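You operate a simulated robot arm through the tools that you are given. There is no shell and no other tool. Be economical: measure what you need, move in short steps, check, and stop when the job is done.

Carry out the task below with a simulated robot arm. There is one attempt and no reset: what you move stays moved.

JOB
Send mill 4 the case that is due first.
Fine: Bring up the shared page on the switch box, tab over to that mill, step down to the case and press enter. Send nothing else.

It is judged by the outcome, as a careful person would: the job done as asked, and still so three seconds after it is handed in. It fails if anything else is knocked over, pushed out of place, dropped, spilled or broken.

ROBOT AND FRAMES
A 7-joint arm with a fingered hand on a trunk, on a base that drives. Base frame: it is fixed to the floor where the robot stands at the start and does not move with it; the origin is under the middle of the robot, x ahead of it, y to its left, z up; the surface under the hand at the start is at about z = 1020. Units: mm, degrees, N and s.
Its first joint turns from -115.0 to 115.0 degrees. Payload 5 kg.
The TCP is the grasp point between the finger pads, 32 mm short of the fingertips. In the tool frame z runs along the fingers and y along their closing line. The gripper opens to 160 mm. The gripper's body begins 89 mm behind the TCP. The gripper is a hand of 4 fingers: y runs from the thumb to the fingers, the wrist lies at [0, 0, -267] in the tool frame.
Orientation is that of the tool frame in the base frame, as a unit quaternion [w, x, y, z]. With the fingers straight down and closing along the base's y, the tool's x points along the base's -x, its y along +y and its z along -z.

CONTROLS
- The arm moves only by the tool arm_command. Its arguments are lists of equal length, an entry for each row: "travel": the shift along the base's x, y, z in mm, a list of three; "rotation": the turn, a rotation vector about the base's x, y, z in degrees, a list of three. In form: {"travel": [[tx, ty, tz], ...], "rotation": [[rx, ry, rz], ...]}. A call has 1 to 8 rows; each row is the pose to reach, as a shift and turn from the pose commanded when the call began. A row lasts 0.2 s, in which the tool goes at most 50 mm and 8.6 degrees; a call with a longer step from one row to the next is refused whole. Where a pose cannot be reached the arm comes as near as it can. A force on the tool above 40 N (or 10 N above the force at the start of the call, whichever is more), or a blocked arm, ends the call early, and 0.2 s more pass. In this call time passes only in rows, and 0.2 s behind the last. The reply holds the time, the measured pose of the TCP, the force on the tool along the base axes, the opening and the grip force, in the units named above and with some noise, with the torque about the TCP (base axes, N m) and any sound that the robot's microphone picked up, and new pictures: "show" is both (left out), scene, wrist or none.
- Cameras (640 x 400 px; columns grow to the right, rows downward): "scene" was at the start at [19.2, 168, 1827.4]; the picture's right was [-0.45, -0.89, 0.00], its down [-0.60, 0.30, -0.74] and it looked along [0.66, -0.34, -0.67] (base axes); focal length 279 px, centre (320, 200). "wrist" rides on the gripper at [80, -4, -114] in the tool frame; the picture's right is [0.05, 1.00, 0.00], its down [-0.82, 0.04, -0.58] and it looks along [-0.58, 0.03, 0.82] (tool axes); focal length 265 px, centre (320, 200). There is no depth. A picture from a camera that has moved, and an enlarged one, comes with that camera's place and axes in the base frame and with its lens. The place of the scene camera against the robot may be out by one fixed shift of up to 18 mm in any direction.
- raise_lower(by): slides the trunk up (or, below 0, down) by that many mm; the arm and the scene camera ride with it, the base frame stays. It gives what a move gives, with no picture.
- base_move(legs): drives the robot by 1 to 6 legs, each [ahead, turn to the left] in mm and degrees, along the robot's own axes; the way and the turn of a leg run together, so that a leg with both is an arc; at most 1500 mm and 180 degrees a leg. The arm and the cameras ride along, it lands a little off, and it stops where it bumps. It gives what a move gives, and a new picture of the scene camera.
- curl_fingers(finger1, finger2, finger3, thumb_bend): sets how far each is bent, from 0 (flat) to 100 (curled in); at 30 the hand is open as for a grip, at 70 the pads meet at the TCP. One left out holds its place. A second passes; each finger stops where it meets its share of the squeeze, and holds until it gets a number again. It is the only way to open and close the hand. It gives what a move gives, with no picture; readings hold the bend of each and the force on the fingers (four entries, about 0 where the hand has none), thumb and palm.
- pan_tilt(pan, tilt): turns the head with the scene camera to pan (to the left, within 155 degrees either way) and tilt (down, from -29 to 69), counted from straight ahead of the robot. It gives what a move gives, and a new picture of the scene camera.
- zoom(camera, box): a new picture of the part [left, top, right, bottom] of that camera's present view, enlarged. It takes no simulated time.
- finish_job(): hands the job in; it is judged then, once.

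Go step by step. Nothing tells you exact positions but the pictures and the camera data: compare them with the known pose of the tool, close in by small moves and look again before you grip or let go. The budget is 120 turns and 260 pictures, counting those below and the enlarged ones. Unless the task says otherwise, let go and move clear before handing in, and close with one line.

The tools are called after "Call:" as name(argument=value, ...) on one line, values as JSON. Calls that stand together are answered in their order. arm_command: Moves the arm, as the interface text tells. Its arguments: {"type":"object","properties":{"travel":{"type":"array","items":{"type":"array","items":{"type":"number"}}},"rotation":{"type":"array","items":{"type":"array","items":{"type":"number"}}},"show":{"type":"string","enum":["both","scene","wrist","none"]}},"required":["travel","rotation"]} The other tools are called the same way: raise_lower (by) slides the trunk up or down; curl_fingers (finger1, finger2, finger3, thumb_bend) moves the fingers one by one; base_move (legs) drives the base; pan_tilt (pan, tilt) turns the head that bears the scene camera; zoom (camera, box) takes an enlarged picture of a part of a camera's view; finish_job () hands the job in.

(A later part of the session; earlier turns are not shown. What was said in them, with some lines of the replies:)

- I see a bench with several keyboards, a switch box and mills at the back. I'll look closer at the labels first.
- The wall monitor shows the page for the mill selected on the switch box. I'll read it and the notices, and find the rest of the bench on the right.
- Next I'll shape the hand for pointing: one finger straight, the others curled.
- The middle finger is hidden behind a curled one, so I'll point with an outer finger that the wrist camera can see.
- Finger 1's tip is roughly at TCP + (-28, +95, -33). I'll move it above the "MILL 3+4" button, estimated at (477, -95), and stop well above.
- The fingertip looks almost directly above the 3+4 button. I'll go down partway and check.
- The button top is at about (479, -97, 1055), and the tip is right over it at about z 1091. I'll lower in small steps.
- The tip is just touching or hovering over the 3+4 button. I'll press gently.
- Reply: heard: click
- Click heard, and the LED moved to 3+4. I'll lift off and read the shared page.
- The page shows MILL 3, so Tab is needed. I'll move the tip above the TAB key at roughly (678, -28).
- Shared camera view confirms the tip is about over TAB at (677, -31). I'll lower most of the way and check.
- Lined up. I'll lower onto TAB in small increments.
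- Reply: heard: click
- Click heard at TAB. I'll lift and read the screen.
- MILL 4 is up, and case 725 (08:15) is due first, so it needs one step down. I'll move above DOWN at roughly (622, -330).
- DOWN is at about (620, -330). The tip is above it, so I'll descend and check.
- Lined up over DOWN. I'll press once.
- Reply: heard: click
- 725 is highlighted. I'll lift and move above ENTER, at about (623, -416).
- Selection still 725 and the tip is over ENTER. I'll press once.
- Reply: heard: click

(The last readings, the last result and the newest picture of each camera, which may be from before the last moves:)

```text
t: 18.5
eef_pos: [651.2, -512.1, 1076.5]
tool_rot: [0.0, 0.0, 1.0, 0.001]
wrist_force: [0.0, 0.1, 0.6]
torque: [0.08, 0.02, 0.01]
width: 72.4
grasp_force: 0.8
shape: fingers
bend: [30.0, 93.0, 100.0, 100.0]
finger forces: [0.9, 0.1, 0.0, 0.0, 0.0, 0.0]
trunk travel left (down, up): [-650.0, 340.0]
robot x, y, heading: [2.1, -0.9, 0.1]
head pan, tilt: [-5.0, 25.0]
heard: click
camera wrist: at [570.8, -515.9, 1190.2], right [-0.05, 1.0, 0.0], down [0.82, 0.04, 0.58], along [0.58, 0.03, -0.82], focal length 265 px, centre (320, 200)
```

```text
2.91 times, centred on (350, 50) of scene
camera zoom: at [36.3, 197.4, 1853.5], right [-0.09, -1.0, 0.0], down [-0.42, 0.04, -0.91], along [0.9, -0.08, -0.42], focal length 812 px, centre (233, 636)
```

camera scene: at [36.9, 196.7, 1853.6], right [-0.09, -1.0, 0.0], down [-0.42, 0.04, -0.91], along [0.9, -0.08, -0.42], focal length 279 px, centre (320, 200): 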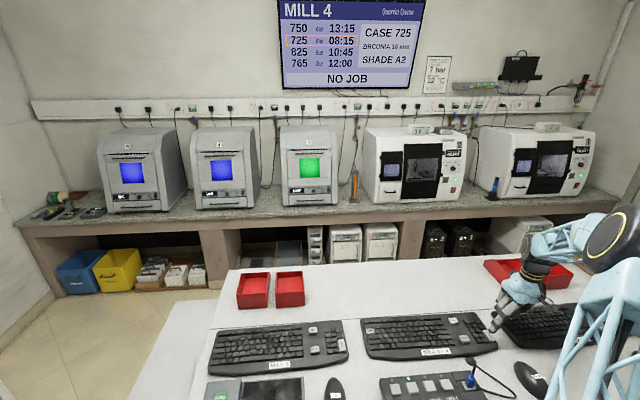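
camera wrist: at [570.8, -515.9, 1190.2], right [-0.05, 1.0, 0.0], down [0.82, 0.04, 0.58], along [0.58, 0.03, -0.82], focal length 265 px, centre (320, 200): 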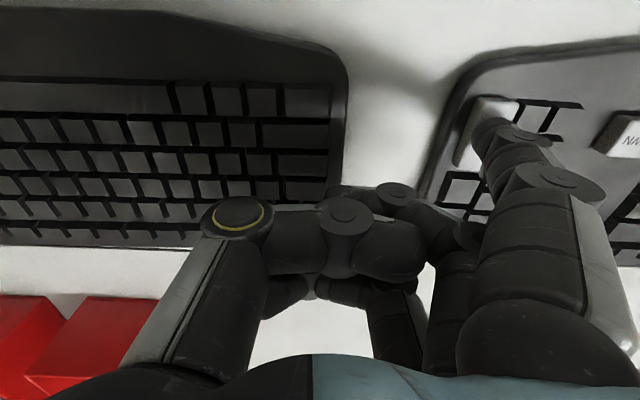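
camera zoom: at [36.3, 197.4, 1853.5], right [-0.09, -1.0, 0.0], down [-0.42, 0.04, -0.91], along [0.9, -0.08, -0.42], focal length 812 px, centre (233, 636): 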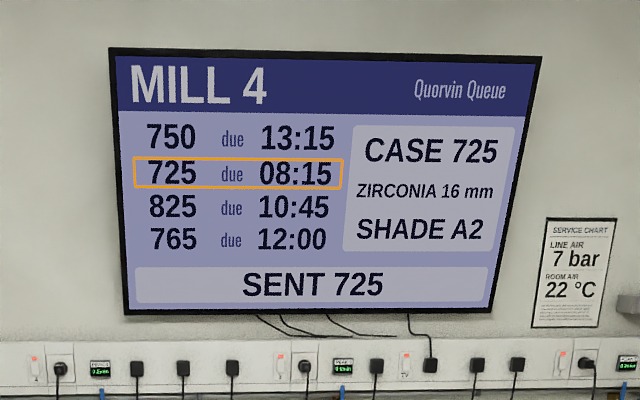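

The screen reads "SENT 725". I'll lift clear and check once more.

Call:
arm_command(travel=[[0, 0, 40], [0, 0, 85], [0, 0, 130], [0, 0, 175]], rotation=[[0, 0, 0], [0, 0, 0], [0, 0, 0], [0, 0, 0]], show="scene")

Call:
zoom(camera="scene", box=[240, 0, 460, 100])

```text
t: 19.5
eef_pos: [647.4, -510.8, 1249.8]
tool_rot: [0.001, 0.0, 1.0, 0.0]
wrist_force: [0.9, 0.5, 0.2]
torque: [-0.05, 0.0, -0.02]
width: 72.2
grasp_force: 0.0
shape: fingers
bend: [30.0, 93.0, 100.0, 100.0]
finger forces: [0.0, 0.1, 0.0, 0.0, 0.0, 0.0]
trunk travel left (down, up): [-650.0, 340.0]
robot x, y, heading: [-1.5, 4.9, -0.0]
head pan, tilt: [-5.0, 25.0]
camera scene: at [35.8, 198.2, 1853.4], right [-0.09, -1.0, 0.0], down [-0.42, 0.04, -0.91], along [0.9, -0.08, -0.42], focal length 279 px, centre (320, 200)
```

scene: 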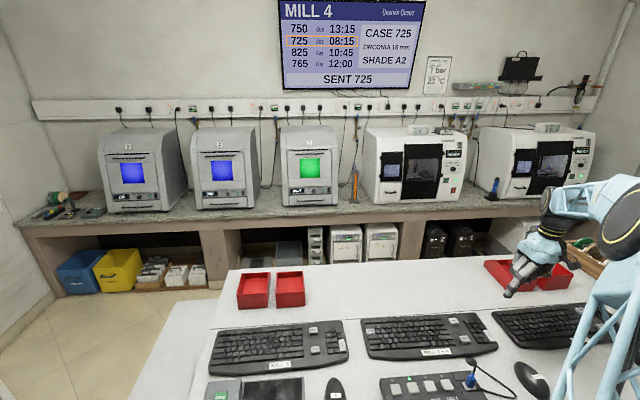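

```text
2.91 times, centred on (350, 50) of scene
camera zoom: at [35.8, 198.2, 1853.4], right [-0.09, -1.0, 0.0], down [-0.42, 0.04, -0.91], along [0.9, -0.08, -0.42], focal length 812 px, centre (233, 636)
```

zoom: 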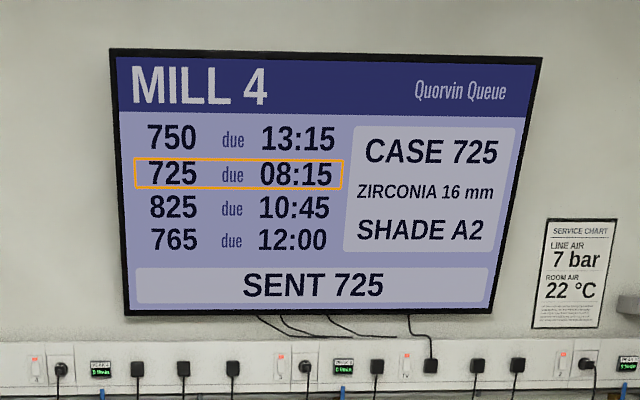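

The screen still shows case 725 sent to mill 4, and the hand is clear of the bench. I'm handing in.

Call:
finish_job()

```text
The job is handed in.
```

I sent case 725, due 08:15 and the earliest on mill 4's list, to mill 4; the screen reads "SENT 725", and I sent nothing else.
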